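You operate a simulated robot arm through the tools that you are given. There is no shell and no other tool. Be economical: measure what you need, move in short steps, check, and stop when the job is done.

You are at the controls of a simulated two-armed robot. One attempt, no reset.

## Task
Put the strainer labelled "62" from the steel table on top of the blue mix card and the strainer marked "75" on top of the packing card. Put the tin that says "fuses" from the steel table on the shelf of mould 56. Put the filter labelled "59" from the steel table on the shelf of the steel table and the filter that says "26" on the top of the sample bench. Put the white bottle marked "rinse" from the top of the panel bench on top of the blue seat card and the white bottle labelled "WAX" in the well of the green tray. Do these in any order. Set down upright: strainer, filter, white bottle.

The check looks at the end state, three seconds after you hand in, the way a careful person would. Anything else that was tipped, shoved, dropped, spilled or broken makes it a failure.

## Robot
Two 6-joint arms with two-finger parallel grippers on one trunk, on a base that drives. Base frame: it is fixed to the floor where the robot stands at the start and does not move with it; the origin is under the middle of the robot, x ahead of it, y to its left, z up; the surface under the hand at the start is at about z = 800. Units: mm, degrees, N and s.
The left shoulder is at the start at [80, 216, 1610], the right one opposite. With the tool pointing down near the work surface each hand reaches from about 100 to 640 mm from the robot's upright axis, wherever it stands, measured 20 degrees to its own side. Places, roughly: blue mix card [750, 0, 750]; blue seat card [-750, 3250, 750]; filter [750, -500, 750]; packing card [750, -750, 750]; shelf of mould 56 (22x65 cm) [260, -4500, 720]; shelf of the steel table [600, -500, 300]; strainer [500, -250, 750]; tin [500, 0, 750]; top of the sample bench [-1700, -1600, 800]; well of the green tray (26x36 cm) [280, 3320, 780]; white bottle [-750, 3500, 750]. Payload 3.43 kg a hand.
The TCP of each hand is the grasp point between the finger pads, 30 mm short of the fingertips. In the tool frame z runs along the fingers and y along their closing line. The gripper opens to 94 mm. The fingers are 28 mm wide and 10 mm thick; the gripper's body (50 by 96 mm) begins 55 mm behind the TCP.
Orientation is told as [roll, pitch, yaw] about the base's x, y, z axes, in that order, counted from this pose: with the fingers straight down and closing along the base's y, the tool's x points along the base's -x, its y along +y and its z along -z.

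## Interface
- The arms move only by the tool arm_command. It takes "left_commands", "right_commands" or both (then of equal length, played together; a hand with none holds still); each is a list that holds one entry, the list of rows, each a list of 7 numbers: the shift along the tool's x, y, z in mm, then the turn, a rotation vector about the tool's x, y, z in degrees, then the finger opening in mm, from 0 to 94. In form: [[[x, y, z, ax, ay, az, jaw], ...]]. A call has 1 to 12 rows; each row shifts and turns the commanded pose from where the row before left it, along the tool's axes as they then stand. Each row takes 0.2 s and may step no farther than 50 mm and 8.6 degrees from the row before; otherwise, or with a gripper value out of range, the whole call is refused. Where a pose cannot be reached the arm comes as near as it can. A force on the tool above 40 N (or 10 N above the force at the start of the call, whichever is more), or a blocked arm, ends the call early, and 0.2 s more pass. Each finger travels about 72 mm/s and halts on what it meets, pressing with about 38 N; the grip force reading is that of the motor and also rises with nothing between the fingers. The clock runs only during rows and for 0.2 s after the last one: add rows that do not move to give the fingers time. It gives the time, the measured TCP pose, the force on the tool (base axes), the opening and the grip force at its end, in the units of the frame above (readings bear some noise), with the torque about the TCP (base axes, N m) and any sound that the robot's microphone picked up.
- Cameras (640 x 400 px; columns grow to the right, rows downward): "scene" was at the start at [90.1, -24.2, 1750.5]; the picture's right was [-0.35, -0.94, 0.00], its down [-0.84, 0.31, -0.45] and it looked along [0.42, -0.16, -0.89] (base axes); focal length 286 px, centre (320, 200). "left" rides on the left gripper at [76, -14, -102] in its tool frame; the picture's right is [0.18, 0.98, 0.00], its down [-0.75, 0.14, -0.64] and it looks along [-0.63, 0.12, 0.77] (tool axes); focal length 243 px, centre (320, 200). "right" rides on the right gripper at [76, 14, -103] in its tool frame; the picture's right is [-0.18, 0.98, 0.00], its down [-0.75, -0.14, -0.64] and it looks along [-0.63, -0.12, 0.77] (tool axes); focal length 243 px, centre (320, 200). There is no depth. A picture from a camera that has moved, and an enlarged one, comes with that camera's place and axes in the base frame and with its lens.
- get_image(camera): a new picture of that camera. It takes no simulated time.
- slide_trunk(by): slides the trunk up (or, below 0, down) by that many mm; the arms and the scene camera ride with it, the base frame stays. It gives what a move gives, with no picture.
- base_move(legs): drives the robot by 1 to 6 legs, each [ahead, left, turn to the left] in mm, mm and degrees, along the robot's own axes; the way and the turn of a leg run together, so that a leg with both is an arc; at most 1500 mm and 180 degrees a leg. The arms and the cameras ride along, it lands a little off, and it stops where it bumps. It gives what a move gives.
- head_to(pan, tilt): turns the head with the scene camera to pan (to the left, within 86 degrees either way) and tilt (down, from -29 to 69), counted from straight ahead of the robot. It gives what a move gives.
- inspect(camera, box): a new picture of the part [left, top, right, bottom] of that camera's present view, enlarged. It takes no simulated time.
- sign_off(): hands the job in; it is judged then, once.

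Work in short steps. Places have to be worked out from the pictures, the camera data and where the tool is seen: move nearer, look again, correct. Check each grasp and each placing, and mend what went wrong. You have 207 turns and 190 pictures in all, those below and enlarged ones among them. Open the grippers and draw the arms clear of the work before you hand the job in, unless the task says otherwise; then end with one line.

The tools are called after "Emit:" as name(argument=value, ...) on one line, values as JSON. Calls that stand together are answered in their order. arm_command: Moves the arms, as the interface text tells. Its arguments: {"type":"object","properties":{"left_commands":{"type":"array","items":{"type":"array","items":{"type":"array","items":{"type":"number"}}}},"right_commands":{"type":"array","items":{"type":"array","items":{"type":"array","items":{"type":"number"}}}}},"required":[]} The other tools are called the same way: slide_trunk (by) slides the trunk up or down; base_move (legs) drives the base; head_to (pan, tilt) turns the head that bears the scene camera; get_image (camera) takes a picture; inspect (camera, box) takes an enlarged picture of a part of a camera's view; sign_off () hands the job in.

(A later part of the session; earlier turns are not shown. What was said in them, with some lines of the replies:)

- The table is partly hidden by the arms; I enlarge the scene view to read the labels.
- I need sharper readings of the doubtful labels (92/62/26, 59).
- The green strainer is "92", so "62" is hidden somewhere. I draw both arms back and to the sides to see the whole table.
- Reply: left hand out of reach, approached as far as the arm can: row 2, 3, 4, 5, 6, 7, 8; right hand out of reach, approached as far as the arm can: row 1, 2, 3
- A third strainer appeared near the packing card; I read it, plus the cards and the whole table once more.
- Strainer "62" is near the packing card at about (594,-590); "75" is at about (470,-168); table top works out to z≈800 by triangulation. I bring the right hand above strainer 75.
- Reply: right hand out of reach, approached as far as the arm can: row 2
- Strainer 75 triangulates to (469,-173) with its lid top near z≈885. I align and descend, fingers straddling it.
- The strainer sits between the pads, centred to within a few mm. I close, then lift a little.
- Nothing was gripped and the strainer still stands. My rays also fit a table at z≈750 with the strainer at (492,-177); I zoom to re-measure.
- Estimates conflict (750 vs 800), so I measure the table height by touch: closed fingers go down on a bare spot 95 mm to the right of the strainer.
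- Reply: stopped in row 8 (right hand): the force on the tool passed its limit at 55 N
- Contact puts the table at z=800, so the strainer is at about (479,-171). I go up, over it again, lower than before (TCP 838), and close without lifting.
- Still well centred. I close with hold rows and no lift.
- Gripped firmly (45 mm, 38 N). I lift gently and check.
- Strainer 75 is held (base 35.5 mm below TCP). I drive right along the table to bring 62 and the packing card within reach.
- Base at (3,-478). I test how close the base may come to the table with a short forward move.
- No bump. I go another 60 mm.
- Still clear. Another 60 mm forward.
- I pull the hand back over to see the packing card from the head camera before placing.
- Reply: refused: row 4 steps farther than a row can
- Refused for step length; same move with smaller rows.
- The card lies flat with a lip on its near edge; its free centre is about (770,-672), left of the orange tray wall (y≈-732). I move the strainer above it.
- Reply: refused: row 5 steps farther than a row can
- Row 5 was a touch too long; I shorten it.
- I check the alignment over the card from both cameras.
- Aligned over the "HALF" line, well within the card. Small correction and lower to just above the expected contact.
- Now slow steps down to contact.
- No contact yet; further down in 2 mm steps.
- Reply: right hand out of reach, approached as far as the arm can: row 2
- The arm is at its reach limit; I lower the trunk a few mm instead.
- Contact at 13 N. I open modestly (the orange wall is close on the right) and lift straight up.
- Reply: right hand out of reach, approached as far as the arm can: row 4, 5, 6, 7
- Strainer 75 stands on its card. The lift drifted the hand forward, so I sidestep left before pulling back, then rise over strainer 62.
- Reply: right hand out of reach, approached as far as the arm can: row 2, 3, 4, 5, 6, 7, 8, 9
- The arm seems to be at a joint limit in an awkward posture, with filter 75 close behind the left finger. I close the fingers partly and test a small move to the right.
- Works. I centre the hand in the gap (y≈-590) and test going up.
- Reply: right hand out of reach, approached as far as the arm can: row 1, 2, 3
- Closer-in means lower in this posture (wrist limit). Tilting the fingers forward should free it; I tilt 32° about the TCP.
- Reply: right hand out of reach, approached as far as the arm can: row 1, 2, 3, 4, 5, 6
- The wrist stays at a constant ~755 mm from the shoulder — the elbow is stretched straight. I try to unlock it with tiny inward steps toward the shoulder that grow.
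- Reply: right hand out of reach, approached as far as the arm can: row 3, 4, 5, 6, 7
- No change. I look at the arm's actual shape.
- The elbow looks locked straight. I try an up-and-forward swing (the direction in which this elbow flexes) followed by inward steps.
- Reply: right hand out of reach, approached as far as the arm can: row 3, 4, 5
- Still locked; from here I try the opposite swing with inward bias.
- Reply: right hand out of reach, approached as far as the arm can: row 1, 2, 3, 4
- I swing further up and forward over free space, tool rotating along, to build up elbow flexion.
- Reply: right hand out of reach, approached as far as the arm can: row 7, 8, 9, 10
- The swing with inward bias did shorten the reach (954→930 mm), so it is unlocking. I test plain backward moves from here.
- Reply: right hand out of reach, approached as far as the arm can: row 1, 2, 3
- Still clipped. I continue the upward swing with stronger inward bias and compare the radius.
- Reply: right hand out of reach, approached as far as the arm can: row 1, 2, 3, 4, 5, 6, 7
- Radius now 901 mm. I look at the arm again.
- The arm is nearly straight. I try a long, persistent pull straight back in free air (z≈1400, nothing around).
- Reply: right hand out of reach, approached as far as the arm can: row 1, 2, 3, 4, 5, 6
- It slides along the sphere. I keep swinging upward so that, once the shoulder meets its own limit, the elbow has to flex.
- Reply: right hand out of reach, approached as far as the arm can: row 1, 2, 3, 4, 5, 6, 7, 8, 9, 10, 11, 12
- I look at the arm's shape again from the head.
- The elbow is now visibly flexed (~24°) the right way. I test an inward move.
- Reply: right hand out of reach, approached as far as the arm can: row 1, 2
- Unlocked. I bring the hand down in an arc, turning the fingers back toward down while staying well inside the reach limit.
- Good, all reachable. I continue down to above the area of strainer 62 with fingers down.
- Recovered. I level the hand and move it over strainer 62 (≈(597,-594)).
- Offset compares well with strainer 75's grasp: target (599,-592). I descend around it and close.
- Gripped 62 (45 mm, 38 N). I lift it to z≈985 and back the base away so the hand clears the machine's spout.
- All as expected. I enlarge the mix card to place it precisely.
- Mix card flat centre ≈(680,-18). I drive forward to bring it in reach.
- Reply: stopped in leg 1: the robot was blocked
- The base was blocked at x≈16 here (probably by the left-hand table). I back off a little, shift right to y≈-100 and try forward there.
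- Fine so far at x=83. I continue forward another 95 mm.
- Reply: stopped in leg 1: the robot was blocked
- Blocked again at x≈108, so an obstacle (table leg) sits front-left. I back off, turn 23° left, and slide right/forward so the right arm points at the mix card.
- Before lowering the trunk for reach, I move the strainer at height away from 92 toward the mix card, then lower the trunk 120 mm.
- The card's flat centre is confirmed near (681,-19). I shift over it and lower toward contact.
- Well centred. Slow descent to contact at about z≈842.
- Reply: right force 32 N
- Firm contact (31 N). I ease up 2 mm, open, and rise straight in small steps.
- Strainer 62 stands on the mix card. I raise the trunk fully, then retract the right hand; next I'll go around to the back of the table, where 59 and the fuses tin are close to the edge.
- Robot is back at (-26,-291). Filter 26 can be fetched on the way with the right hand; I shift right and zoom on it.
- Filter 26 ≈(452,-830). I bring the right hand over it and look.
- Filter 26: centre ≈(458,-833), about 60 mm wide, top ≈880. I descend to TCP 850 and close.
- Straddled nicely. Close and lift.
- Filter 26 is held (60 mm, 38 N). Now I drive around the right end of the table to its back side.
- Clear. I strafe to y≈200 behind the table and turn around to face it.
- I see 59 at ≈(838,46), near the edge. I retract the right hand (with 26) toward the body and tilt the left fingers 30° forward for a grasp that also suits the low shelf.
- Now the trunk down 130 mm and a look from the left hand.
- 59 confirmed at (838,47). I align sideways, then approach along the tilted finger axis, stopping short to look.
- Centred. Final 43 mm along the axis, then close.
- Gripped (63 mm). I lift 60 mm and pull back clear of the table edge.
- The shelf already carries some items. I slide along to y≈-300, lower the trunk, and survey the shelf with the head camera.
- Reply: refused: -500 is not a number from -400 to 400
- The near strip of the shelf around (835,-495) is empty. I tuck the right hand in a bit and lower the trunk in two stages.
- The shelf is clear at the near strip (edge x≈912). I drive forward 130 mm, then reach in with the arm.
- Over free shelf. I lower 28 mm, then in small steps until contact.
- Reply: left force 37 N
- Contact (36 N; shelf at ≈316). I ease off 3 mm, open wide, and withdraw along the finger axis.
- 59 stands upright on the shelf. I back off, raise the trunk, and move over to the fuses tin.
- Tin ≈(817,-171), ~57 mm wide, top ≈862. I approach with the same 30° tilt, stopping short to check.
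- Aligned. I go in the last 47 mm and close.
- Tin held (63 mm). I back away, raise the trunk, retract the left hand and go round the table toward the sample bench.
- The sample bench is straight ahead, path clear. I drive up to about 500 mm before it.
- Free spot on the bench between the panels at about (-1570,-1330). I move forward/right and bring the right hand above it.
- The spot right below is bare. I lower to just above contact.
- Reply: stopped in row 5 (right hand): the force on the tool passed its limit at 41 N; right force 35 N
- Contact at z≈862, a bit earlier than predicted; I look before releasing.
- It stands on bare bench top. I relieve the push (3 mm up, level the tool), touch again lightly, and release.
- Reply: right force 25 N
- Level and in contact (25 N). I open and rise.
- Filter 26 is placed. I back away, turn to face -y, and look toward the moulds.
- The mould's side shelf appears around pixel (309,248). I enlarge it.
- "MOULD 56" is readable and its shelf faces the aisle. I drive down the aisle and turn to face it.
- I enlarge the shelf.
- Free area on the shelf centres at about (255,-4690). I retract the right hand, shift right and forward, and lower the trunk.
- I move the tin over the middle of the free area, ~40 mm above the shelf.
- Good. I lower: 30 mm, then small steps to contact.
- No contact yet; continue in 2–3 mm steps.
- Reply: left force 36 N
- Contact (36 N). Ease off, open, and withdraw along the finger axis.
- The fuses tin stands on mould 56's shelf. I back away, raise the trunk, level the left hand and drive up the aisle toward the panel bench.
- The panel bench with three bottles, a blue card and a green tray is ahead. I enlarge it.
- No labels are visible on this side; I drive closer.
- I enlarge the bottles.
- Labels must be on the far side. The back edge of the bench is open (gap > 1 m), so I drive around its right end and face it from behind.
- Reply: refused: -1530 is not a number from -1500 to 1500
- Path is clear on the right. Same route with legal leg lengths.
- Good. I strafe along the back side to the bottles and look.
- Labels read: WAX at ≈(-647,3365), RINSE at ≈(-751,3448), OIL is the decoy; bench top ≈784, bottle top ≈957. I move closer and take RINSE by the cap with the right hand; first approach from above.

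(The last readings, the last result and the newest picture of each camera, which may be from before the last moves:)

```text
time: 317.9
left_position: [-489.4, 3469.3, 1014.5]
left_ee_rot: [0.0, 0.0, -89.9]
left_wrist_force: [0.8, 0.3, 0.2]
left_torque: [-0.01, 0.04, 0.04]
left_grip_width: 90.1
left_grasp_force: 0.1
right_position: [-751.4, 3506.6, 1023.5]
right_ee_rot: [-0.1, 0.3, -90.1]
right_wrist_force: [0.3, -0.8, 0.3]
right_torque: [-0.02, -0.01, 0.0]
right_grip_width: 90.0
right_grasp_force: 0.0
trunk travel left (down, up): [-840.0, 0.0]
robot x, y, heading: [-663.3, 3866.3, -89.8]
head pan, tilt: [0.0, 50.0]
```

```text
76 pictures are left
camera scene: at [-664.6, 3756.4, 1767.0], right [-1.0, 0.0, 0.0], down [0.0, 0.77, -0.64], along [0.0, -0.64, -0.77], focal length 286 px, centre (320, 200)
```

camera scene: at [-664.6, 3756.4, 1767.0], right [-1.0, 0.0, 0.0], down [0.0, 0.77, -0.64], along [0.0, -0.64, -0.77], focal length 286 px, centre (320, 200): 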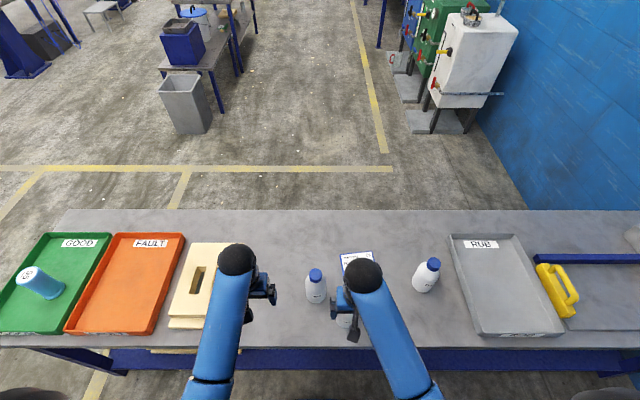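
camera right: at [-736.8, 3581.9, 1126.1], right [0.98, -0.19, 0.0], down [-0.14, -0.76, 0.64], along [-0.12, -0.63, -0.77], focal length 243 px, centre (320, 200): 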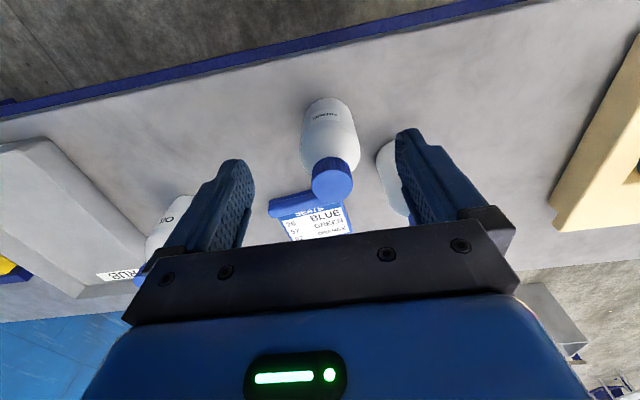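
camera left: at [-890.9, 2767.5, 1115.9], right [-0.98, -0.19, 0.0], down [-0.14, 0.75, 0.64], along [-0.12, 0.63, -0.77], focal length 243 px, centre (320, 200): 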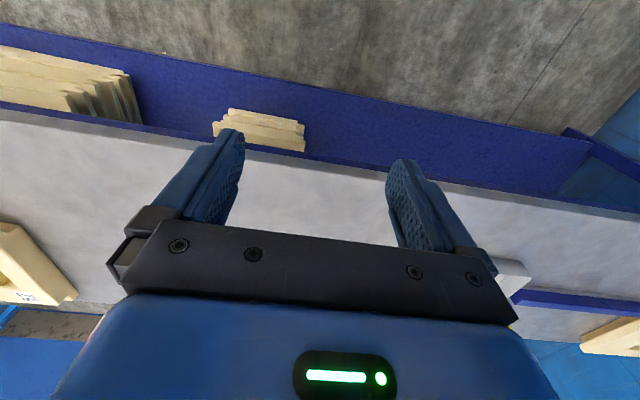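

RINSE's cap is at about (-750,3450). I move above it and look closer.

Emit:
arm_command(right_commands=[[[-28, 1, 0, 0, 0, 0, 90], [-28, 0, 0, 0, 0, 0, 90], [0, 0, 22, 0, 0, 0, 90], [0, 0, 0, 0, 0, 0, 90]]])

Emit:
get_image(camera="right")

Emit:
inspect(camera="scene", box=[290, 230, 410, 350])

```text
time: 318.9
left_position: [-488.7, 3468.6, 1015.2]
left_ee_rot: [0.1, 0.1, -89.8]
left_wrist_force: [-0.4, 0.7, 0.5]
left_torque: [0.01, 0.0, -0.02]
left_grip_width: 90.0
left_grasp_force: 0.1
right_position: [-751.8, 3452.1, 1000.2]
right_ee_rot: [0.1, 0.1, -90.3]
right_wrist_force: [-0.3, -0.8, 0.9]
right_torque: [0.01, 0.01, -0.01]
right_grip_width: 89.9
right_grasp_force: 0.0
trunk travel left (down, up): [-840.0, 0.0]
robot x, y, heading: [-665.1, 3866.1, -89.8]
head pan, tilt: [0.0, 50.0]
```

```text
75 pictures are left
camera right: at [-737.7, 3527.3, 1103.6], right [0.98, -0.19, 0.0], down [-0.14, -0.75, 0.64], along [-0.12, -0.63, -0.77], focal length 243 px, centre (320, 200)
```

right: 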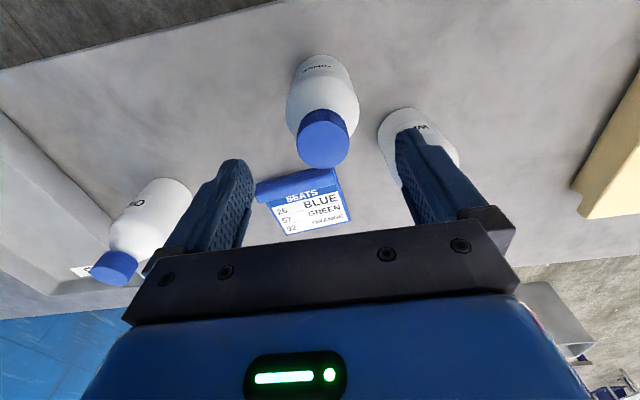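

```text
3.33 times, centred on (350, 290) of scene
camera zoom: at [-664.9, 3757.3, 1767.0], right [-1.0, 0.0, 0.0], down [0.0, 0.77, -0.64], along [0.0, -0.64, -0.77], focal length 952 px, centre (220, -100)
```

zoom: 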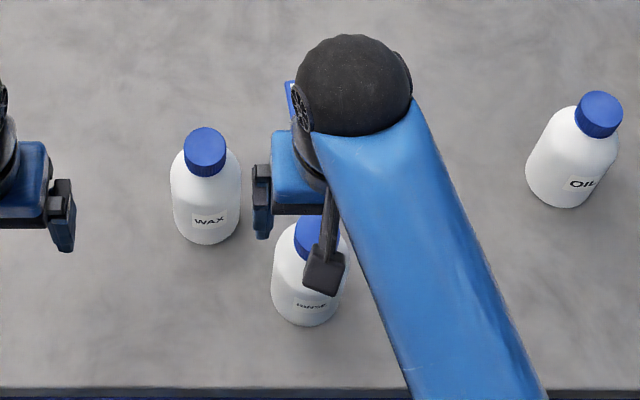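

Triangulated cap top: (-751,3445,938). I descend to TCP 934 around the cap and close.

Emit:
arm_command(right_commands=[[[-6.5, 0, 20, 0, 0, 0, 90], [0, 0, 25, 0, 0, 0, 90], [0, 0, 21, 0, 0, 0, 90], [0, 0, 0, 0, 0, 0, 90]]])

Emit:
get_image(camera="right")

```text
time: 319.9
left_position: [-488.9, 3467.7, 1013.4]
left_ee_rot: [0.0, 0.1, -89.9]
left_wrist_force: [0.2, -1.6, -0.1]
left_torque: [-0.01, 0.0, -0.01]
left_grip_width: 90.3
left_grasp_force: 0.0
right_position: [-749.6, 3443.9, 933.8]
right_ee_rot: [-0.1, 0.2, -90.1]
right_wrist_force: [0.5, 0.1, 0.4]
right_torque: [-0.01, -0.02, 0.0]
right_grip_width: 89.9
right_grasp_force: 0.1
trunk travel left (down, up): [-840.0, 0.0]
robot x, y, heading: [-666.0, 3864.1, -89.7]
head pan, tilt: [0.0, 50.0]
```

```text
73 pictures are left
camera right: at [-735.9, 3518.1, 1037.3], right [0.98, -0.19, 0.0], down [-0.14, -0.76, 0.64], along [-0.12, -0.63, -0.77], focal length 243 px, centre (320, 200)
```

right: 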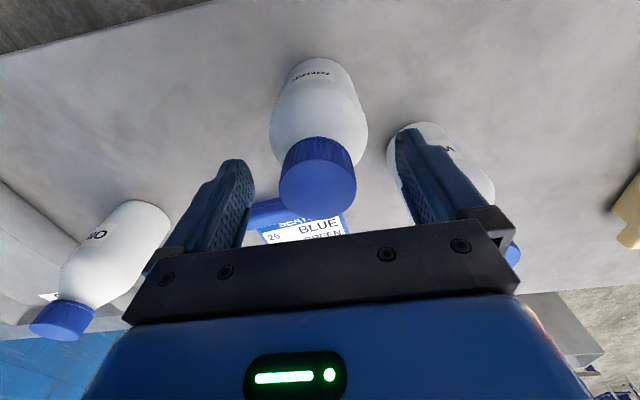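

The cap is exactly at the grasp point. Close and lift slightly.

Emit:
arm_command(right_commands=[[[0, 0, 0, 0, 0, 0, 65], [0, 0, 0, 0, 0, 0, 40], [0, 0, 0, 0, 0, 0, 15], [0, 0, 0, 0, 0, 0, 15], [0, 0, 0, 0, 0, 0, 15]]])

Emit:
get_image(camera="right")

```text
time: 321.1
left_position: [-490.7, 3468.2, 1013.7]
left_ee_rot: [0.1, 0.0, -89.9]
left_wrist_force: [0.6, 0.0, -0.2]
left_torque: [-0.02, -0.02, 0.01]
left_grip_width: 90.0
left_grasp_force: 0.1
right_position: [-749.7, 3443.7, 934.8]
right_ee_rot: [0.1, 0.1, -90.2]
right_wrist_force: [-2.4, -0.6, 2.7]
right_torque: [-0.03, 0.31, -0.03]
right_grip_width: 39.8
right_grasp_force: 37.8
trunk travel left (down, up): [-840.0, 0.0]
robot x, y, heading: [-666.8, 3864.4, -90.0]
head pan, tilt: [0.0, 50.0]
```

```text
72 pictures are left
camera right: at [-736.3, 3518.4, 1037.8], right [0.98, -0.19, 0.0], down [-0.14, -0.75, 0.64], along [-0.12, -0.63, -0.77], focal length 243 px, centre (320, 200)
```

right: 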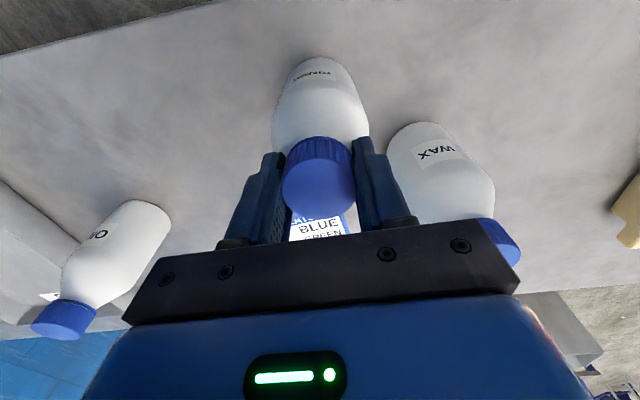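

Gripped the cap (40 mm, 38 N). Gentle lift of 60 mm.

Emit:
arm_command(right_commands=[[[0, 0, -5, 0, 0, 0, 15], [0, 0, -10, 0, 0, 0, 15], [0, 0, -20, 0, 0, 0, 15], [0, 0, -25, 0, 0, 0, 15], [0, 0, 0, 0, 0, 0, 15]]])

Emit:
get_image(camera="right")

```text
time: 322.4
left_position: [-488.8, 3468.0, 1014.8]
left_ee_rot: [0.0, 0.1, -89.8]
left_wrist_force: [-0.1, 0.7, 0.0]
left_torque: [-0.01, -0.03, 0.01]
left_grip_width: 90.2
left_grasp_force: 0.1
right_position: [-750.8, 3443.7, 995.0]
right_ee_rot: [0.1, 0.3, -90.2]
right_wrist_force: [0.1, -0.2, -4.7]
right_torque: [0.02, -0.03, 0.0]
right_grip_width: 39.3
right_grasp_force: 38.4
trunk travel left (down, up): [-840.0, 0.0]
robot x, y, heading: [-665.6, 3866.9, -89.6]
head pan, tilt: [0.0, 50.0]
```

```text
71 pictures are left
camera right: at [-736.6, 3517.7, 1098.9], right [0.98, -0.19, 0.0], down [-0.14, -0.76, 0.64], along [-0.12, -0.63, -0.77], focal length 243 px, centre (320, 200)
```

right: 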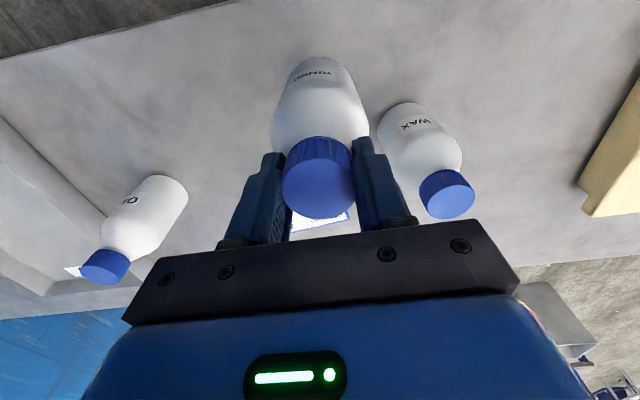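

RINSE is held, base ~151 mm below TCP. I carry it over the card's flat centre ≈(-808,3245).

Emit:
arm_command(right_commands=[[[-40, -11.3, 0, 0, 0, 0, 15], [-40, -11.3, 0, 0, 0, 0, 15], [-40, -11.3, 0, 0, 0, 0, 15], [-40, -11.3, 0, 0, 0, 0, 15], [-38, -11.3, 0, 0, 0, 0, 15], [0, 0, 0, 0, 0, 0, 15]]])

Emit:
get_image(camera="right")

Emit:
inspect(camera="scene", box=[290, 220, 450, 320])

```text
time: 323.8
left_position: [-489.0, 3469.0, 1013.7]
left_ee_rot: [0.0, 0.0, -90.0]
left_wrist_force: [0.0, 0.3, -0.8]
left_torque: [-0.01, 0.01, -0.03]
left_grip_width: 90.0
left_grasp_force: 0.0
right_position: [-809.5, 3246.8, 991.4]
right_ee_rot: [0.1, 0.2, -90.1]
right_wrist_force: [-0.3, -0.2, -4.3]
right_torque: [0.0, 0.01, -0.02]
right_grip_width: 39.3
right_grasp_force: 38.0
trunk travel left (down, up): [-840.0, 0.0]
robot x, y, heading: [-663.0, 3862.4, -90.0]
head pan, tilt: [0.0, 50.0]
```

```text
70 pictures are left
camera right: at [-795.0, 3321.1, 1095.0], right [0.98, -0.19, 0.0], down [-0.14, -0.76, 0.64], along [-0.12, -0.63, -0.77], focal length 243 px, centre (320, 200)
```

right: 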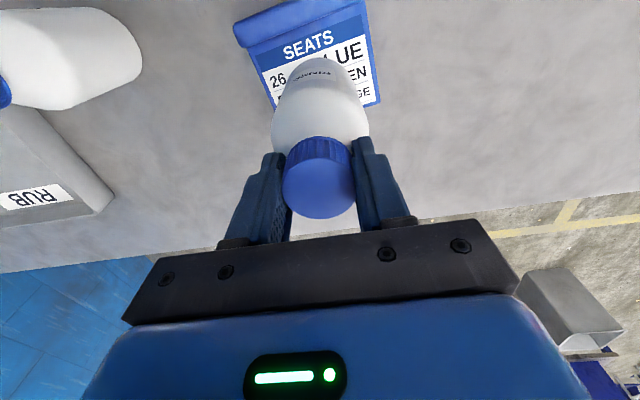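

```text
4.00 times, centred on (370, 270) of scene
camera zoom: at [-664.9, 3755.4, 1766.9], right [-1.0, 0.0, 0.0], down [0.0, 0.77, -0.64], along [0.0, -0.64, -0.77], focal length 1143 px, centre (120, -80)
```

zoom: 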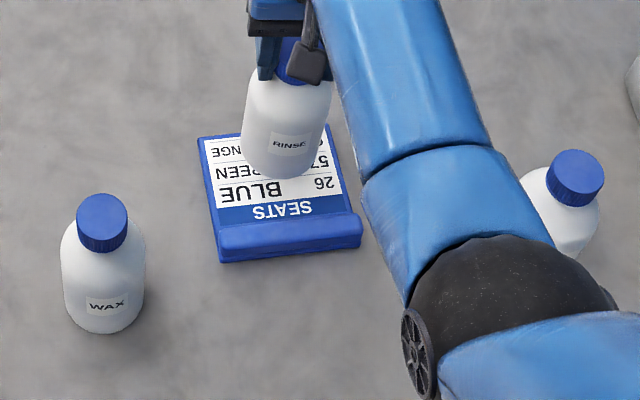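

Flat area centre refined to (-808,3256); I shift 9 mm back and lower toward contact.

Emit:
arm_command(right_commands=[[[9, 1, 0, 0, 0, 0, 15], [0, 0, 15, 0, 0, 0, 15], [0, 0, 15, 0, 0, 0, 15], [0, 0, 10, 0, 0, 0, 15], [0, 0, 0, 0, 0, 0, 15]]])

Emit:
get_image(camera="right")

Emit:
inspect(camera="scene", box=[290, 220, 450, 320])

```text
time: 324.9
left_position: [-489.1, 3467.3, 1014.3]
left_ee_rot: [0.1, 0.0, -89.8]
left_wrist_force: [0.1, 0.7, -0.5]
left_torque: [-0.01, -0.03, 0.05]
left_grip_width: 89.7
left_grasp_force: 0.1
right_position: [-807.1, 3256.4, 951.3]
right_ee_rot: [0.1, 0.2, -90.2]
right_wrist_force: [-0.3, -0.5, -4.9]
right_torque: [-0.04, 0.0, -0.01]
right_grip_width: 39.4
right_grasp_force: 38.4
trunk travel left (down, up): [-840.0, 0.0]
robot x, y, heading: [-665.5, 3864.1, -90.1]
head pan, tilt: [0.0, 50.0]
```

```text
68 pictures are left
camera right: at [-793.1, 3329.7, 1055.2], right [0.98, -0.19, 0.0], down [-0.14, -0.76, 0.64], along [-0.12, -0.63, -0.77], focal length 243 px, centre (320, 200)
```

right: 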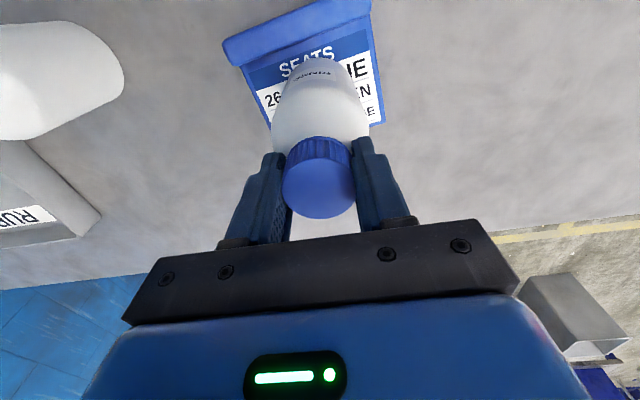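

```text
4.00 times, centred on (370, 270) of scene
camera zoom: at [-664.8, 3755.1, 1766.9], right [-1.0, 0.0, 0.0], down [0.0, 0.77, -0.64], along [0.0, -0.64, -0.77], focal length 1143 px, centre (120, -80)
```

zoom: 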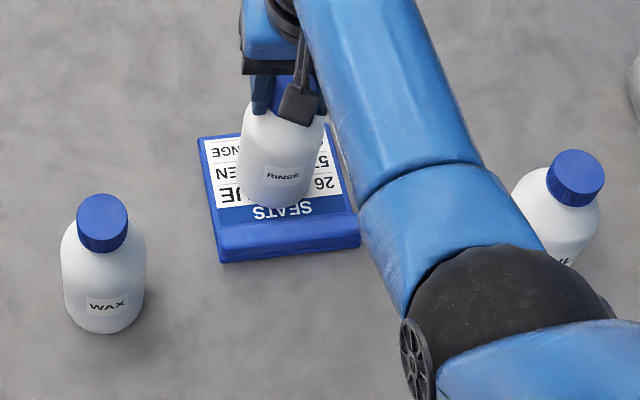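

Bottle's near edge is just clear of the lip; I shift 5 mm away from it and lower slowly.

Emit:
arm_command(right_commands=[[[-5, 0, 0, 0, 0, 0, 15], [0, 0, 4, 0, 0, 0, 15], [0, 0, 2, 0, 0, 0, 15], [0, 0, 2, 0, 0, 0, 15], [0, 0, 1, 0, 0, 0, 15], [0, 0, 0, 0, 0, 0, 15]]])

```text
time: 326.4
left_position: [-489.8, 3468.6, 1014.9]
left_ee_rot: [0.0, 0.0, -89.9]
left_wrist_force: [0.4, 0.2, 0.3]
left_torque: [0.01, 0.02, 0.02]
left_grip_width: 90.0
left_grasp_force: 0.1
right_position: [-807.2, 3250.0, 944.7]
right_ee_rot: [0.1, 0.1, -90.1]
right_wrist_force: [-1.0, 1.1, 6.5]
right_torque: [0.28, 0.33, 0.02]
right_grip_width: 38.9
right_grasp_force: 38.1
trunk travel left (down, up): [-840.0, 0.0]
robot x, y, heading: [-663.4, 3861.4, -89.7]
head pan, tilt: [0.0, 50.0]
```

Contact made (net ~11 N). I release and rise.

Emit:
arm_command(right_commands=[[[0, 0, 0, 0, 0, 0, 45], [0, 0, 0, 0, 0, 0, 60], [0, 0, 0, 0, 0, 0, 80], [0, 0, -20, 0, 0, 0, 80], [0, 0, -25, 0, 0, 0, 80], [0, 0, -15, 0, 0, 0, 80], [30, 0, 0, 0, 0, 0, 80], [40, 0, 0, 0, 0, 0, 80], [40, 0, 0, 0, 0, 0, 80], [40, 0, 0, 0, 0, 0, 80]]])

Emit:
get_image(camera="right")

Emit:
inspect(camera="scene", box=[270, 220, 450, 340])

```text
time: 328.6
left_position: [-490.8, 3468.8, 1015.3]
left_ee_rot: [0.1, 0.0, -89.8]
left_wrist_force: [0.7, 0.1, 0.2]
left_torque: [0.03, -0.02, -0.01]
left_grip_width: 89.8
left_grasp_force: 0.0
right_position: [-808.3, 3401.5, 1004.3]
right_ee_rot: [0.2, 0.1, -90.2]
right_wrist_force: [0.5, 0.7, 0.1]
right_torque: [-0.01, 0.0, -0.03]
right_grip_width: 79.9
right_grasp_force: 0.1
trunk travel left (down, up): [-840.0, 0.0]
robot x, y, heading: [-667.4, 3868.9, -89.8]
head pan, tilt: [0.0, 50.0]
```

```text
66 pictures are left
camera right: at [-794.1, 3476.1, 1107.1], right [0.98, -0.19, 0.0], down [-0.14, -0.75, 0.64], along [-0.12, -0.63, -0.77], focal length 243 px, centre (320, 200)
```

right: 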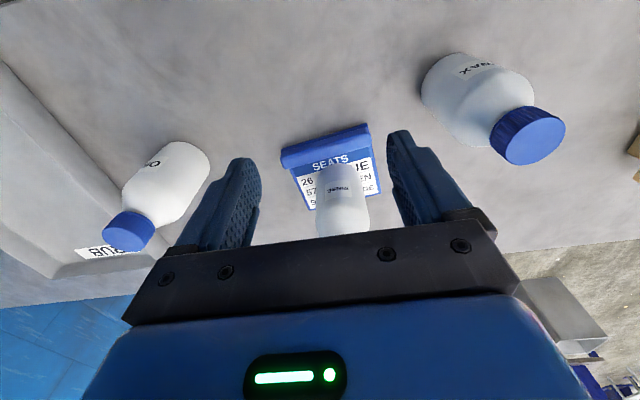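

```text
3.33 times, centred on (360, 280) of scene
camera zoom: at [-664.7, 3757.8, 1767.1], right [-1.0, 0.0, 0.0], down [0.0, 0.77, -0.64], along [0.0, -0.64, -0.77], focal length 952 px, centre (187, -67)
```

zoom: 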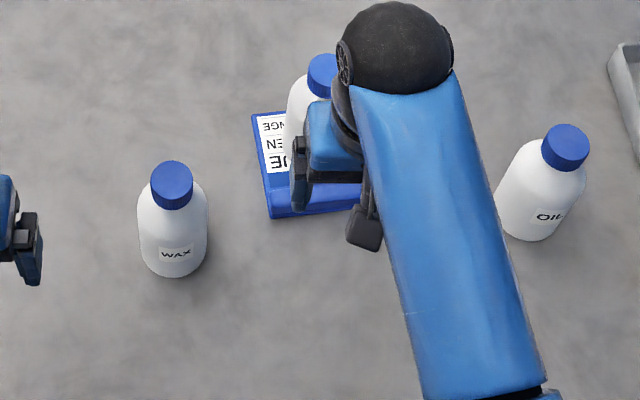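

RINSE stands on the card. Now WAX (≈(-650,3365)) with the left hand: I retract the right hand and bring the left above it.

Emit:
arm_command(left_commands=[[[-5, -32, 0, 0, 0, 0, 90], [-20, -32, 0, 0, 0, 0, 90], [-20, -32, 0, 0, 0, 0, 90], [-20, -32, 5, 0, 0, 0, 90], [-20, -32, 10, 0, 0, 0, 90], [0, 0, 0, 0, 0, 0, 90]]], right_commands=[[[40, 0, 0, 0, 0, 0, 80], [40, 0, 0, 0, 0, 0, 80], [40, 0, 0, 0, 0, 0, 80], [0, 0, 0, 0, 0, 0, 80], [0, 0, 0, 0, 0, 0, 80], [0, 0, 0, 0, 0, 0, 80]]])

Emit:
get_image(camera="left")

```text
time: 329.9
left_position: [-648.2, 3382.4, 998.2]
left_ee_rot: [0.1, -0.1, -89.8]
left_wrist_force: [-0.2, -0.6, 0.2]
left_torque: [0.01, 0.01, 0.0]
left_grip_width: 90.1
left_grasp_force: 0.1
right_position: [-807.7, 3522.0, 1004.2]
right_ee_rot: [0.2, 0.1, -90.3]
right_wrist_force: [0.9, -0.1, 0.1]
right_torque: [-0.01, -0.01, 0.01]
right_grip_width: 80.2
right_grasp_force: 0.1
trunk travel left (down, up): [-840.0, 0.0]
robot x, y, heading: [-667.0, 3867.1, -90.0]
head pan, tilt: [0.0, 50.0]
```

```text
64 pictures are left
camera left: at [-663.0, 3457.9, 1100.8], right [0.98, 0.19, 0.0], down [0.14, -0.75, 0.64], along [0.12, -0.63, -0.77], focal length 243 px, centre (320, 200)
```

left: 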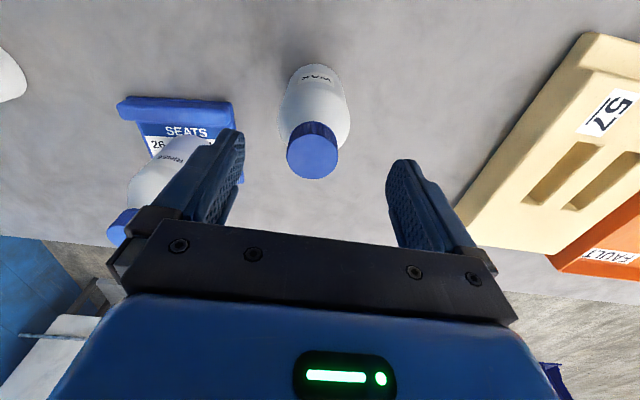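

WAX cap top at (-651,3365,938). I descend and check against the TCP projection.

Emit:
arm_command(left_commands=[[[-17.5, -3.3, 0, 0, 0, 0, 90], [0, 0, 22, 0, 0, 0, 90], [0, 0, 22, 0, 0, 0, 90], [0, 0, 20, 0, 0, 0, 90], [0, 0, 0, 0, 0, 0, 90]]])

Emit:
get_image(camera="left")

```text
time: 331.1
left_position: [-651.7, 3364.2, 935.0]
left_ee_rot: [0.1, 0.0, -89.8]
left_wrist_force: [0.1, -0.6, 0.4]
left_torque: [0.04, 0.01, 0.04]
left_grip_width: 90.2
left_grasp_force: 0.1
right_position: [-807.8, 3520.9, 1004.7]
right_ee_rot: [0.0, 0.1, -90.1]
right_wrist_force: [-0.6, -0.2, 0.5]
right_torque: [0.03, 0.0, 0.02]
right_grip_width: 80.0
right_grasp_force: 0.1
trunk travel left (down, up): [-840.0, 0.0]
robot x, y, heading: [-665.5, 3867.2, -89.8]
head pan, tilt: [0.0, 50.0]
```

```text
63 pictures are left
camera left: at [-666.5, 3439.0, 1037.2], right [0.98, 0.19, 0.0], down [0.14, -0.75, 0.64], along [0.12, -0.63, -0.77], focal length 243 px, centre (320, 200)
```

left: 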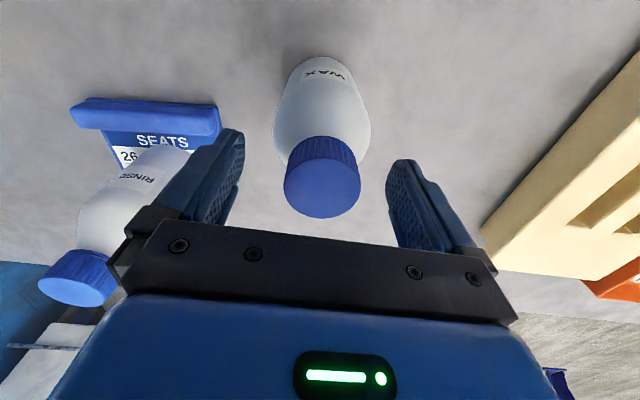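

Cap at (322,188), on the grasp point. Close and lift.

Emit:
arm_command(left_commands=[[[0, 0, 0, 0, 0, 0, 65], [0, 0, 0, 0, 0, 0, 40], [0, 0, 0, 0, 0, 0, 15], [0, 0, 0, 0, 0, 0, 15], [0, 0, 0, 0, 0, 0, 15], [0, 0, -5, 0, 0, 0, 15], [0, 0, -10, 0, 0, 0, 15], [0, 0, -20, 0, 0, 0, 15], [0, 0, -25, 0, 0, 0, 15], [0, 0, 0, 0, 0, 0, 15]]])

Emit:
get_image(camera="left")

```text
time: 333.4
left_position: [-651.8, 3363.5, 994.7]
left_ee_rot: [0.2, 0.1, -89.9]
left_wrist_force: [-0.6, 0.7, -4.4]
left_torque: [0.01, 0.0, 0.03]
left_grip_width: 39.0
left_grasp_force: 37.4
right_position: [-806.7, 3520.4, 1005.1]
right_ee_rot: [0.0, 0.2, -90.2]
right_wrist_force: [-0.4, -0.1, 0.3]
right_torque: [-0.01, 0.01, -0.01]
right_grip_width: 80.2
right_grasp_force: 0.0
trunk travel left (down, up): [-840.0, 0.0]
robot x, y, heading: [-666.9, 3865.0, -89.8]
head pan, tilt: [0.0, 50.0]
```

```text
62 pictures are left
camera left: at [-666.6, 3439.1, 1096.5], right [0.98, 0.19, 0.0], down [0.14, -0.75, 0.64], along [0.12, -0.63, -0.77], focal length 243 px, centre (320, 200)
```

left: 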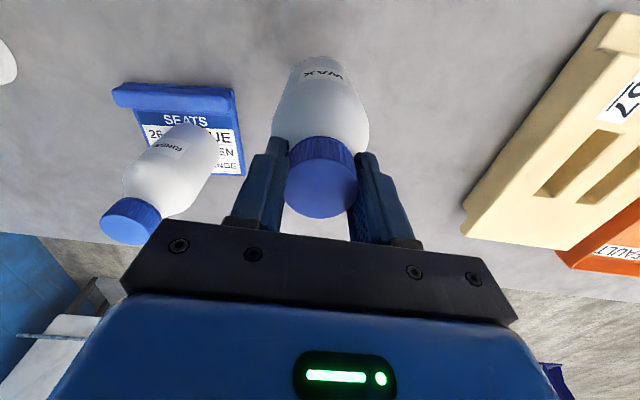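

WAX is held. I pull it back beyond the bench edge, then strafe left to the green tray and look.

Emit:
arm_command(left_commands=[[[30, 0, -5, 0, 0, 0, 15], [40, 0, -5, 0, 0, 0, 15], [40, 0, 0, 0, 0, 0, 15], [40, 0, 0, 0, 0, 0, 15], [40, 0, 0, 0, 0, 0, 15], [0, 0, 0, 0, 0, 0, 15]]])

Emit:
base_move(legs=[[0, 800, 0]])

Emit:
head_to(pan=15, tilt=50)

Emit:
get_image(camera="scene")

```text
time: 334.8
left_position: [-653.6, 3553.6, 1002.5]
left_ee_rot: [0.0, -0.1, -89.9]
left_wrist_force: [-0.2, -0.4, -4.6]
left_torque: [0.0, 0.04, 0.02]
left_grip_width: 39.1
left_grasp_force: 38.6
right_position: [-808.0, 3521.1, 1003.8]
right_ee_rot: [0.0, 0.2, -90.2]
right_wrist_force: [-0.3, -1.0, -0.8]
right_torque: [0.03, -0.02, -0.02]
right_grip_width: 79.9
right_grasp_force: 0.0
trunk travel left (down, up): [-840.0, 0.0]
robot x, y, heading: [-666.2, 3865.7, -89.9]
head pan, tilt: [0.0, 50.0]
```

```text
time: 339.1
left_position: [151.2, 3552.9, 1003.7]
left_ee_rot: [0.3, 0.0, -90.2]
left_wrist_force: [-0.1, -0.4, -5.1]
left_torque: [0.02, 0.01, 0.02]
left_grip_width: 39.1
left_grasp_force: 37.7
right_position: [-3.0, 3521.5, 1004.8]
right_ee_rot: [0.1, 0.1, -90.5]
right_wrist_force: [0.5, 0.4, 0.2]
right_torque: [0.0, 0.0, 0.04]
right_grip_width: 80.1
right_grasp_force: 0.1
trunk travel left (down, up): [-840.0, 0.0]
robot x, y, heading: [140.0, 3868.7, -90.6]
head pan, tilt: [0.0, 50.0]
```

```text
time: 339.8
left_position: [152.7, 3553.3, 1002.4]
left_ee_rot: [0.2, -0.1, -90.2]
left_wrist_force: [0.2, 0.0, -4.3]
left_torque: [-0.03, 0.0, -0.03]
left_grip_width: 39.1
left_grasp_force: 38.0
right_position: [-1.9, 3520.8, 1004.5]
right_ee_rot: [0.0, 0.2, -90.5]
right_wrist_force: [-0.4, 0.2, -0.9]
right_torque: [0.01, 0.0, 0.0]
right_grip_width: 79.8
right_grasp_force: 0.0
trunk travel left (down, up): [-840.0, 0.0]
robot x, y, heading: [144.4, 3864.1, -90.2]
head pan, tilt: [15.0, 50.0]
```

```text
61 pictures are left
camera scene: at [162.2, 3757.7, 1766.9], right [-0.97, -0.25, 0.0], down [-0.19, 0.74, -0.64], along [0.16, -0.62, -0.77], focal length 286 px, centre (320, 200)
```

scene: 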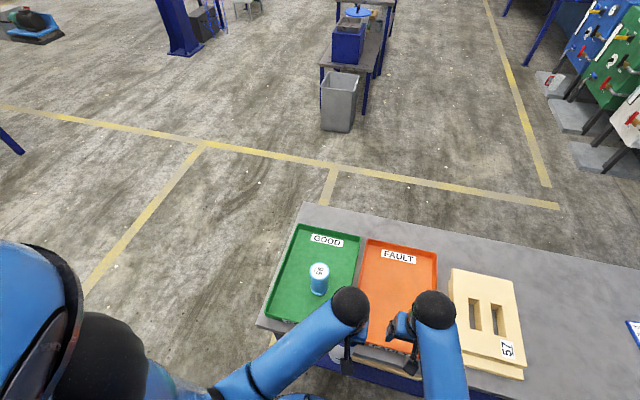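

The green tray spans x≈165–425, y≈3110–3505 with a cup near (272,3368). I shift left a bit and zoom in to choose a free spot.

Emit:
base_move(legs=[[0, 120, 0.2]])

Emit:
inspect(camera="scene", box=[240, 200, 440, 350])

Emit:
get_image(camera="left")

```text
time: 341.1
left_position: [268.3, 3552.6, 1002.3]
left_ee_rot: [0.3, 0.0, -90.2]
left_wrist_force: [-0.5, -0.5, -4.3]
left_torque: [0.01, 0.01, -0.03]
left_grip_width: 38.8
left_grasp_force: 38.1
right_position: [112.5, 3520.5, 1003.5]
right_ee_rot: [0.3, 0.2, -90.5]
right_wrist_force: [-0.2, -0.4, -0.2]
right_torque: [-0.02, -0.02, 0.01]
right_grip_width: 80.0
right_grasp_force: 0.0
trunk travel left (down, up): [-840.0, 0.0]
robot x, y, heading: [263.3, 3863.7, -89.9]
head pan, tilt: [15.0, 50.0]
```

```text
2.67 times, centred on (340, 275) of scene
camera zoom: at [273.3, 3757.3, 1767.0], right [-0.97, -0.26, -0.01], down [-0.19, 0.74, -0.64], along [0.17, -0.62, -0.77], focal length 762 px, centre (267, 0)
```

zoom: 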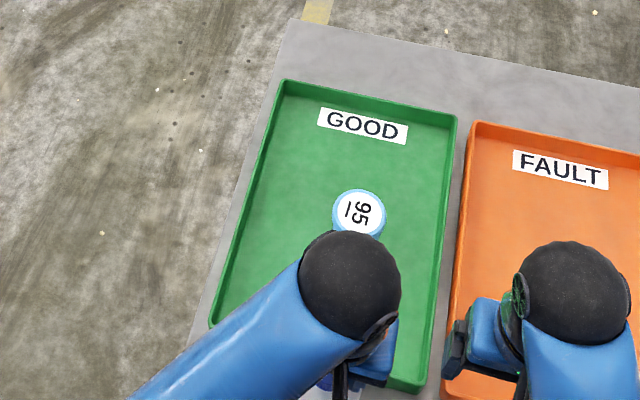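

```text
59 pictures are left
camera left: at [253.9, 3628.3, 1105.2], right [0.98, 0.18, 0.01], down [0.13, -0.75, 0.64], along [0.12, -0.63, -0.77], focal length 243 px, centre (320, 200)
```

left: 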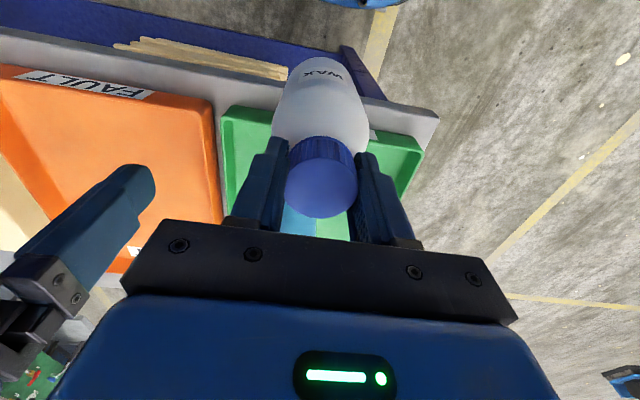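

The cylinder in the tray ("95") stands at ≈(269,3356), top ≈918. Free spot ≈(340,3245). I go along x≈360 to keep clear of it.

Emit:
arm_command(left_commands=[[[0, 45, -5, 0, 0, 0, 15], [0, 47, -5, 0, 0, 0, 15], [-30, 0, 0, 0, 0, 0, 15], [-40, 0, 0, 0, 0, 0, 15], [-40, 0, 0, 0, 0, 0, 15], [0, 0, 0, 0, 0, 0, 15]]])

Emit:
get_image(camera="left")

Emit:
inspect(camera="scene", box=[220, 200, 420, 350])

```text
time: 342.5
left_position: [364.8, 3441.2, 1014.0]
left_ee_rot: [0.0, 0.0, -90.1]
left_wrist_force: [0.6, 0.0, -4.0]
left_torque: [0.01, -0.01, -0.01]
left_grip_width: 39.0
left_grasp_force: 38.0
right_position: [118.4, 3521.6, 1005.0]
right_ee_rot: [-0.1, 0.2, -90.5]
right_wrist_force: [-0.4, -0.6, -0.9]
right_torque: [-0.01, -0.01, 0.03]
right_grip_width: 80.1
right_grasp_force: 0.0
trunk travel left (down, up): [-840.0, 0.0]
robot x, y, heading: [262.0, 3865.5, -90.3]
head pan, tilt: [15.0, 50.0]
```

```text
58 pictures are left
camera left: at [351.0, 3517.4, 1116.5], right [0.98, 0.18, 0.0], down [0.14, -0.75, 0.64], along [0.12, -0.63, -0.77], focal length 243 px, centre (320, 200)
```

left: 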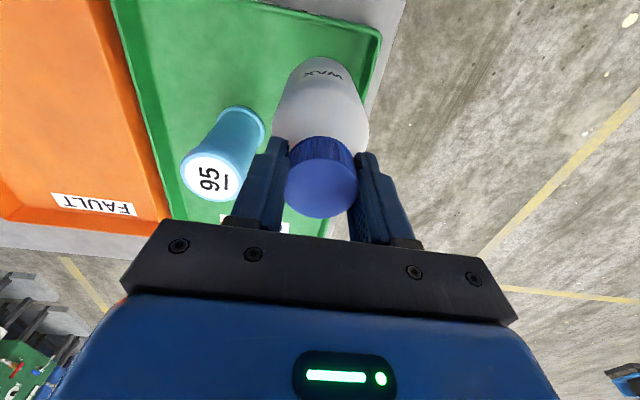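

```text
2.67 times, centred on (320, 275) of scene
camera zoom: at [281.7, 3758.3, 1767.0], right [-0.97, -0.25, 0.0], down [-0.2, 0.74, -0.64], along [0.16, -0.62, -0.77], focal length 762 px, centre (320, 0)
```

zoom: 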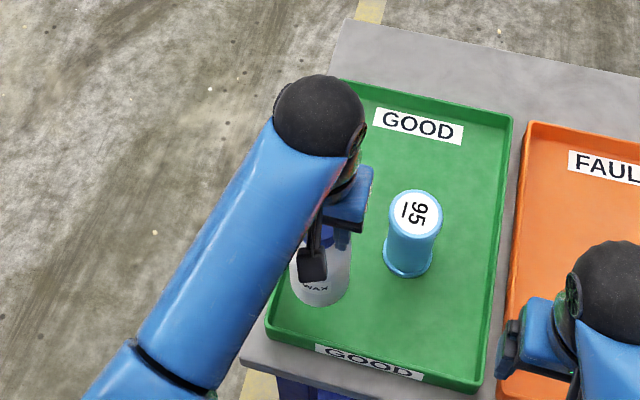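

Clear of the cylinder by ~30 mm. I continue forward to (343,3245).

Emit:
arm_command(left_commands=[[[-40, 0, 0, 0, 0, 0, 15], [-40, 0, 0, 0, 0, 0, 15], [-40, 0, 0, 0, 0, 0, 15], [-40, 0, 0, 0, 0, 0, 15], [-36, -22, 10, 0, 0, 0, 15], [0, 0, 10, 0, 0, 0, 15], [0, 0, 0, 0, 0, 0, 15]]])

Emit:
get_image(camera="left")

Emit:
inspect(camera="scene", box=[220, 180, 420, 330])

```text
time: 344.1
left_position: [343.9, 3248.6, 993.6]
left_ee_rot: [0.0, -0.2, -90.2]
left_wrist_force: [-0.7, -0.9, -4.1]
left_torque: [0.01, -0.01, 0.02]
left_grip_width: 39.0
left_grasp_force: 37.9
right_position: [118.0, 3519.9, 1004.3]
right_ee_rot: [0.0, 0.2, -90.5]
right_wrist_force: [0.1, -0.4, -0.2]
right_torque: [0.0, -0.01, -0.03]
right_grip_width: 80.3
right_grasp_force: 0.0
trunk travel left (down, up): [-840.0, 0.0]
robot x, y, heading: [263.2, 3862.0, -90.1]
head pan, tilt: [15.0, 50.0]
```

```text
56 pictures are left
camera left: at [329.7, 3323.8, 1095.0], right [0.98, 0.18, 0.0], down [0.14, -0.75, 0.64], along [0.12, -0.63, -0.77], focal length 243 px, centre (320, 200)
```

left: 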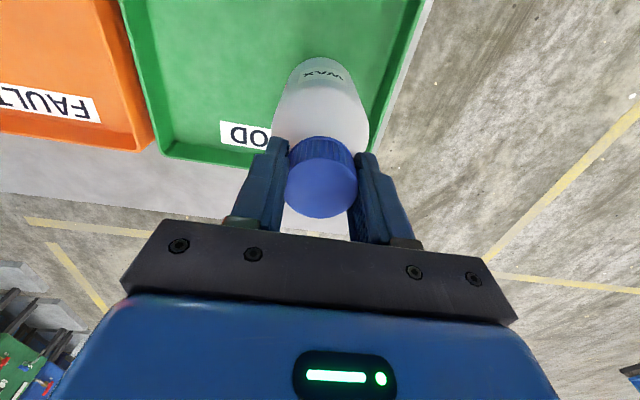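

```text
2.67 times, centred on (320, 255) of scene
camera zoom: at [283.4, 3758.6, 1767.0], right [-0.97, -0.25, 0.0], down [-0.2, 0.74, -0.64], along [0.16, -0.62, -0.77], focal length 762 px, centre (320, 53)
```

zoom: 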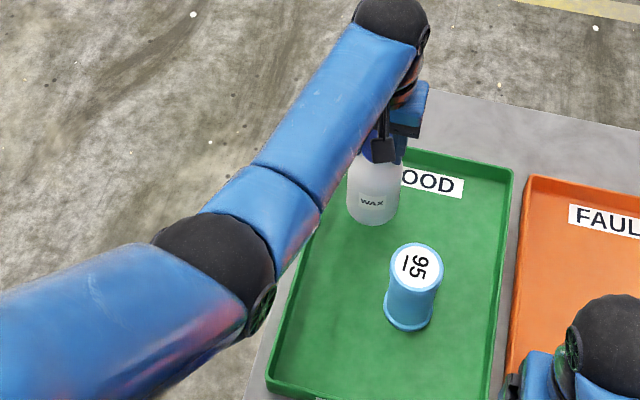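

Clear of walls. I shift 8 mm inward and lower to near contact, then slowly.

Emit:
arm_command(left_commands=[[[0, -8, 15, 0, 0, 0, 15], [0, 0, 15, 0, 0, 0, 15], [0, 0, 12, 0, 0, 0, 15], [0, 0, 4, 0, 0, 0, 15], [0, 0, 2, 0, 0, 0, 15], [0, 0, 2, 0, 0, 0, 15], [0, 0, 0, 0, 0, 0, 15]]])

```text
time: 345.7
left_position: [333.8, 3245.7, 945.0]
left_ee_rot: [0.1, -0.1, -90.2]
left_wrist_force: [0.9, 0.9, 7.6]
left_torque: [0.34, -0.21, -0.07]
left_grip_width: 38.9
left_grasp_force: 38.2
right_position: [116.9, 3520.6, 1004.8]
right_ee_rot: [0.0, 0.1, -90.4]
right_wrist_force: [0.0, 0.8, -0.8]
right_torque: [0.0, -0.02, 0.01]
right_grip_width: 80.3
right_grasp_force: 0.1
trunk travel left (down, up): [-840.0, 0.0]
robot x, y, heading: [258.6, 3862.0, -90.1]
head pan, tilt: [15.0, 50.0]
```

Contact (net ~12 N). I release, rise, and draw back around the cylinder (staying high).

Emit:
arm_command(left_commands=[[[0, 0, 0, 0, 0, 0, 45], [0, 0, 0, 0, 0, 0, 60], [0, 0, 0, 0, 0, 0, 80], [0, 0, -20, 0, 0, 0, 80], [0, 0, -25, 0, 0, 0, 80], [0, 0, -20, 0, 0, 0, 80], [30, 5, 0, 0, 0, 0, 80], [40, 5, 0, 0, 0, 0, 80], [40, 5, 0, 0, 0, 0, 80], [40, 5, 0, 0, 0, 0, 80], [40, 0, 0, 0, 0, 0, 80], [40, 0, 0, 0, 0, 0, 80]]])

Emit:
get_image(camera="left")

Emit:
inspect(camera="scene", box=[220, 180, 420, 330])

```text
time: 348.3
left_position: [355.0, 3479.9, 1010.1]
left_ee_rot: [0.0, -0.1, -90.2]
left_wrist_force: [0.4, 0.6, -0.5]
left_torque: [-0.02, -0.01, -0.02]
left_grip_width: 80.1
left_grasp_force: 0.1
right_position: [118.3, 3522.3, 1004.7]
right_ee_rot: [0.0, 0.1, -90.6]
right_wrist_force: [0.2, 0.1, 1.4]
right_torque: [-0.02, -0.02, -0.01]
right_grip_width: 79.9
right_grasp_force: 0.0
trunk travel left (down, up): [-840.0, 0.0]
robot x, y, heading: [262.8, 3862.4, -90.1]
head pan, tilt: [15.0, 50.0]
```

```text
54 pictures are left
camera left: at [340.7, 3554.7, 1112.3], right [0.98, 0.18, 0.0], down [0.14, -0.75, 0.64], along [0.12, -0.63, -0.77], focal length 243 px, centre (320, 200)
```

left: 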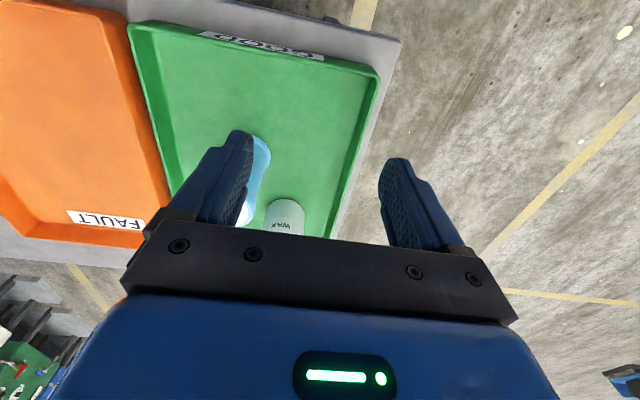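

```text
2.67 times, centred on (320, 255) of scene
camera zoom: at [282.4, 3760.1, 1767.1], right [-0.97, -0.25, 0.0], down [-0.2, 0.74, -0.64], along [0.16, -0.62, -0.77], focal length 762 px, centre (320, 53)
```

zoom: 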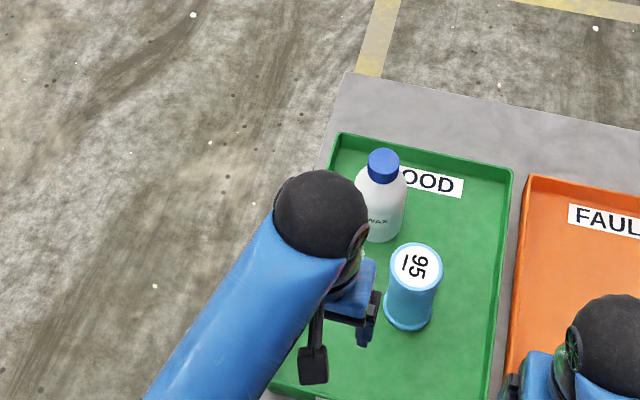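

WAX stands upright in the tray. I back away from the bench and take a final look over it.

Emit:
base_move(legs=[[-300, 0, 0]])

Emit:
head_to(pan=-35, tilt=35)

Emit:
get_image(camera="scene")

Emit:
inspect(camera="scene", box=[320, 120, 560, 260])

```text
time: 350.3
left_position: [354.6, 3774.8, 1009.3]
left_ee_rot: [0.0, 0.1, -90.3]
left_wrist_force: [0.3, -0.6, -0.2]
left_torque: [0.03, -0.01, 0.0]
left_grip_width: 80.0
left_grasp_force: 0.0
right_position: [119.4, 3818.9, 1004.1]
right_ee_rot: [0.0, 0.3, -90.6]
right_wrist_force: [0.4, -0.8, 0.5]
right_torque: [0.0, 0.03, 0.01]
right_grip_width: 80.0
right_grasp_force: 0.0
trunk travel left (down, up): [-840.0, 0.0]
robot x, y, heading: [265.8, 4159.5, -90.2]
head pan, tilt: [15.0, 50.0]
```

```text
time: 351.5
left_position: [355.9, 3776.3, 1009.3]
left_ee_rot: [0.1, -0.1, -90.3]
left_wrist_force: [-0.4, 0.2, -0.2]
left_torque: [0.01, -0.02, 0.04]
left_grip_width: 79.7
left_grasp_force: 0.0
right_position: [119.3, 3819.9, 1005.7]
right_ee_rot: [0.1, 0.2, -90.7]
right_wrist_force: [0.2, 0.2, 0.2]
right_torque: [-0.01, -0.01, -0.04]
right_grip_width: 80.0
right_grasp_force: 0.0
trunk travel left (down, up): [-840.0, 0.0]
robot x, y, heading: [265.8, 4164.3, -90.3]
head pan, tilt: [-35.0, 35.0]
```

```text
52 pictures are left
camera scene: at [213.0, 4059.9, 1788.6], right [-0.82, 0.58, 0.0], down [0.33, 0.47, -0.82], along [-0.47, -0.67, -0.57], focal length 286 px, centre (320, 200)
```

scene: 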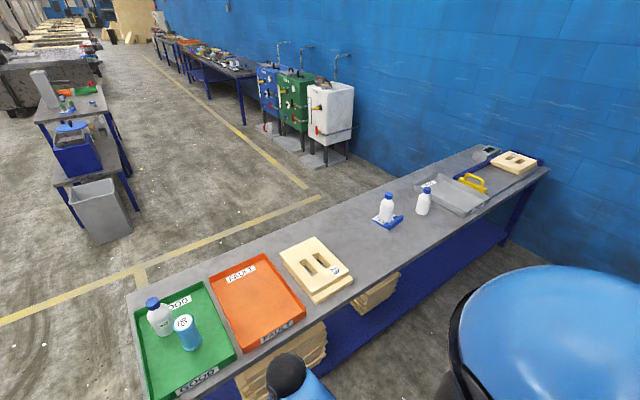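

```text
2.67 times, centred on (440, 190) of scene
camera zoom: at [213.0, 4059.9, 1788.6], right [-0.82, 0.58, 0.0], down [0.33, 0.47, -0.82], along [-0.47, -0.67, -0.57], focal length 762 px, centre (0, 227)
```

zoom: 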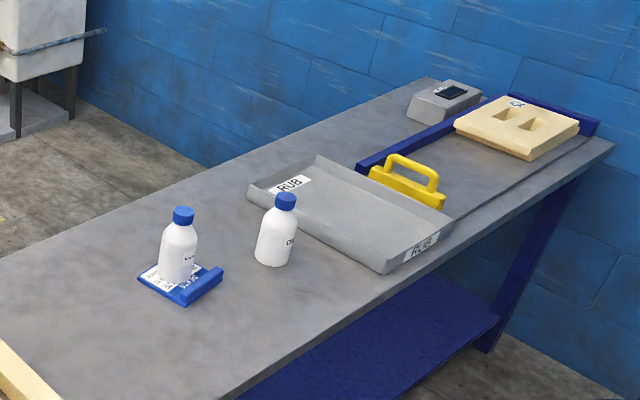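

Both bottles are in place; one last enlarged glance at the steel table from here.

Emit:
inspect(camera="scene", box=[20, 60, 140, 150])

```text
4.44 times, centred on (80, 105) of scene
camera zoom: at [213.0, 4059.9, 1788.6], right [-0.82, 0.58, 0.0], down [0.33, 0.47, -0.82], along [-0.47, -0.67, -0.57], focal length 1270 px, centre (1387, 622)
```

zoom: 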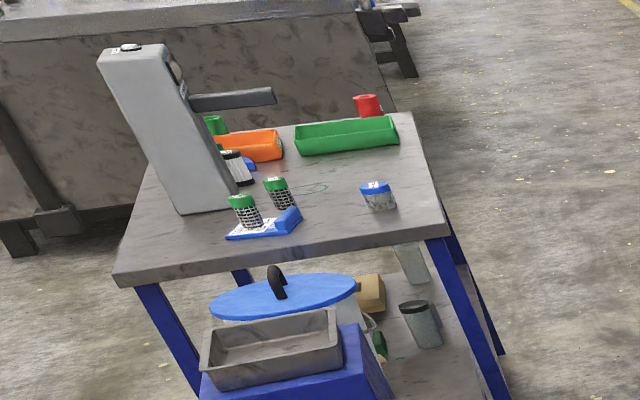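

Everything is in place as far as seen, grippers are empty and the arms are clear; I hand the job in.

Emit:
sign_off()

```text
The job is handed in.
```

I placed all seven items where you asked, with the strainers, filters and white bottles set down upright, and handed the job in with grippers open and arms clear. While working near the steel table the base was blocked twice. Nothing looked tipped or moved in later views, though I did not recheck the far placements at the very end.
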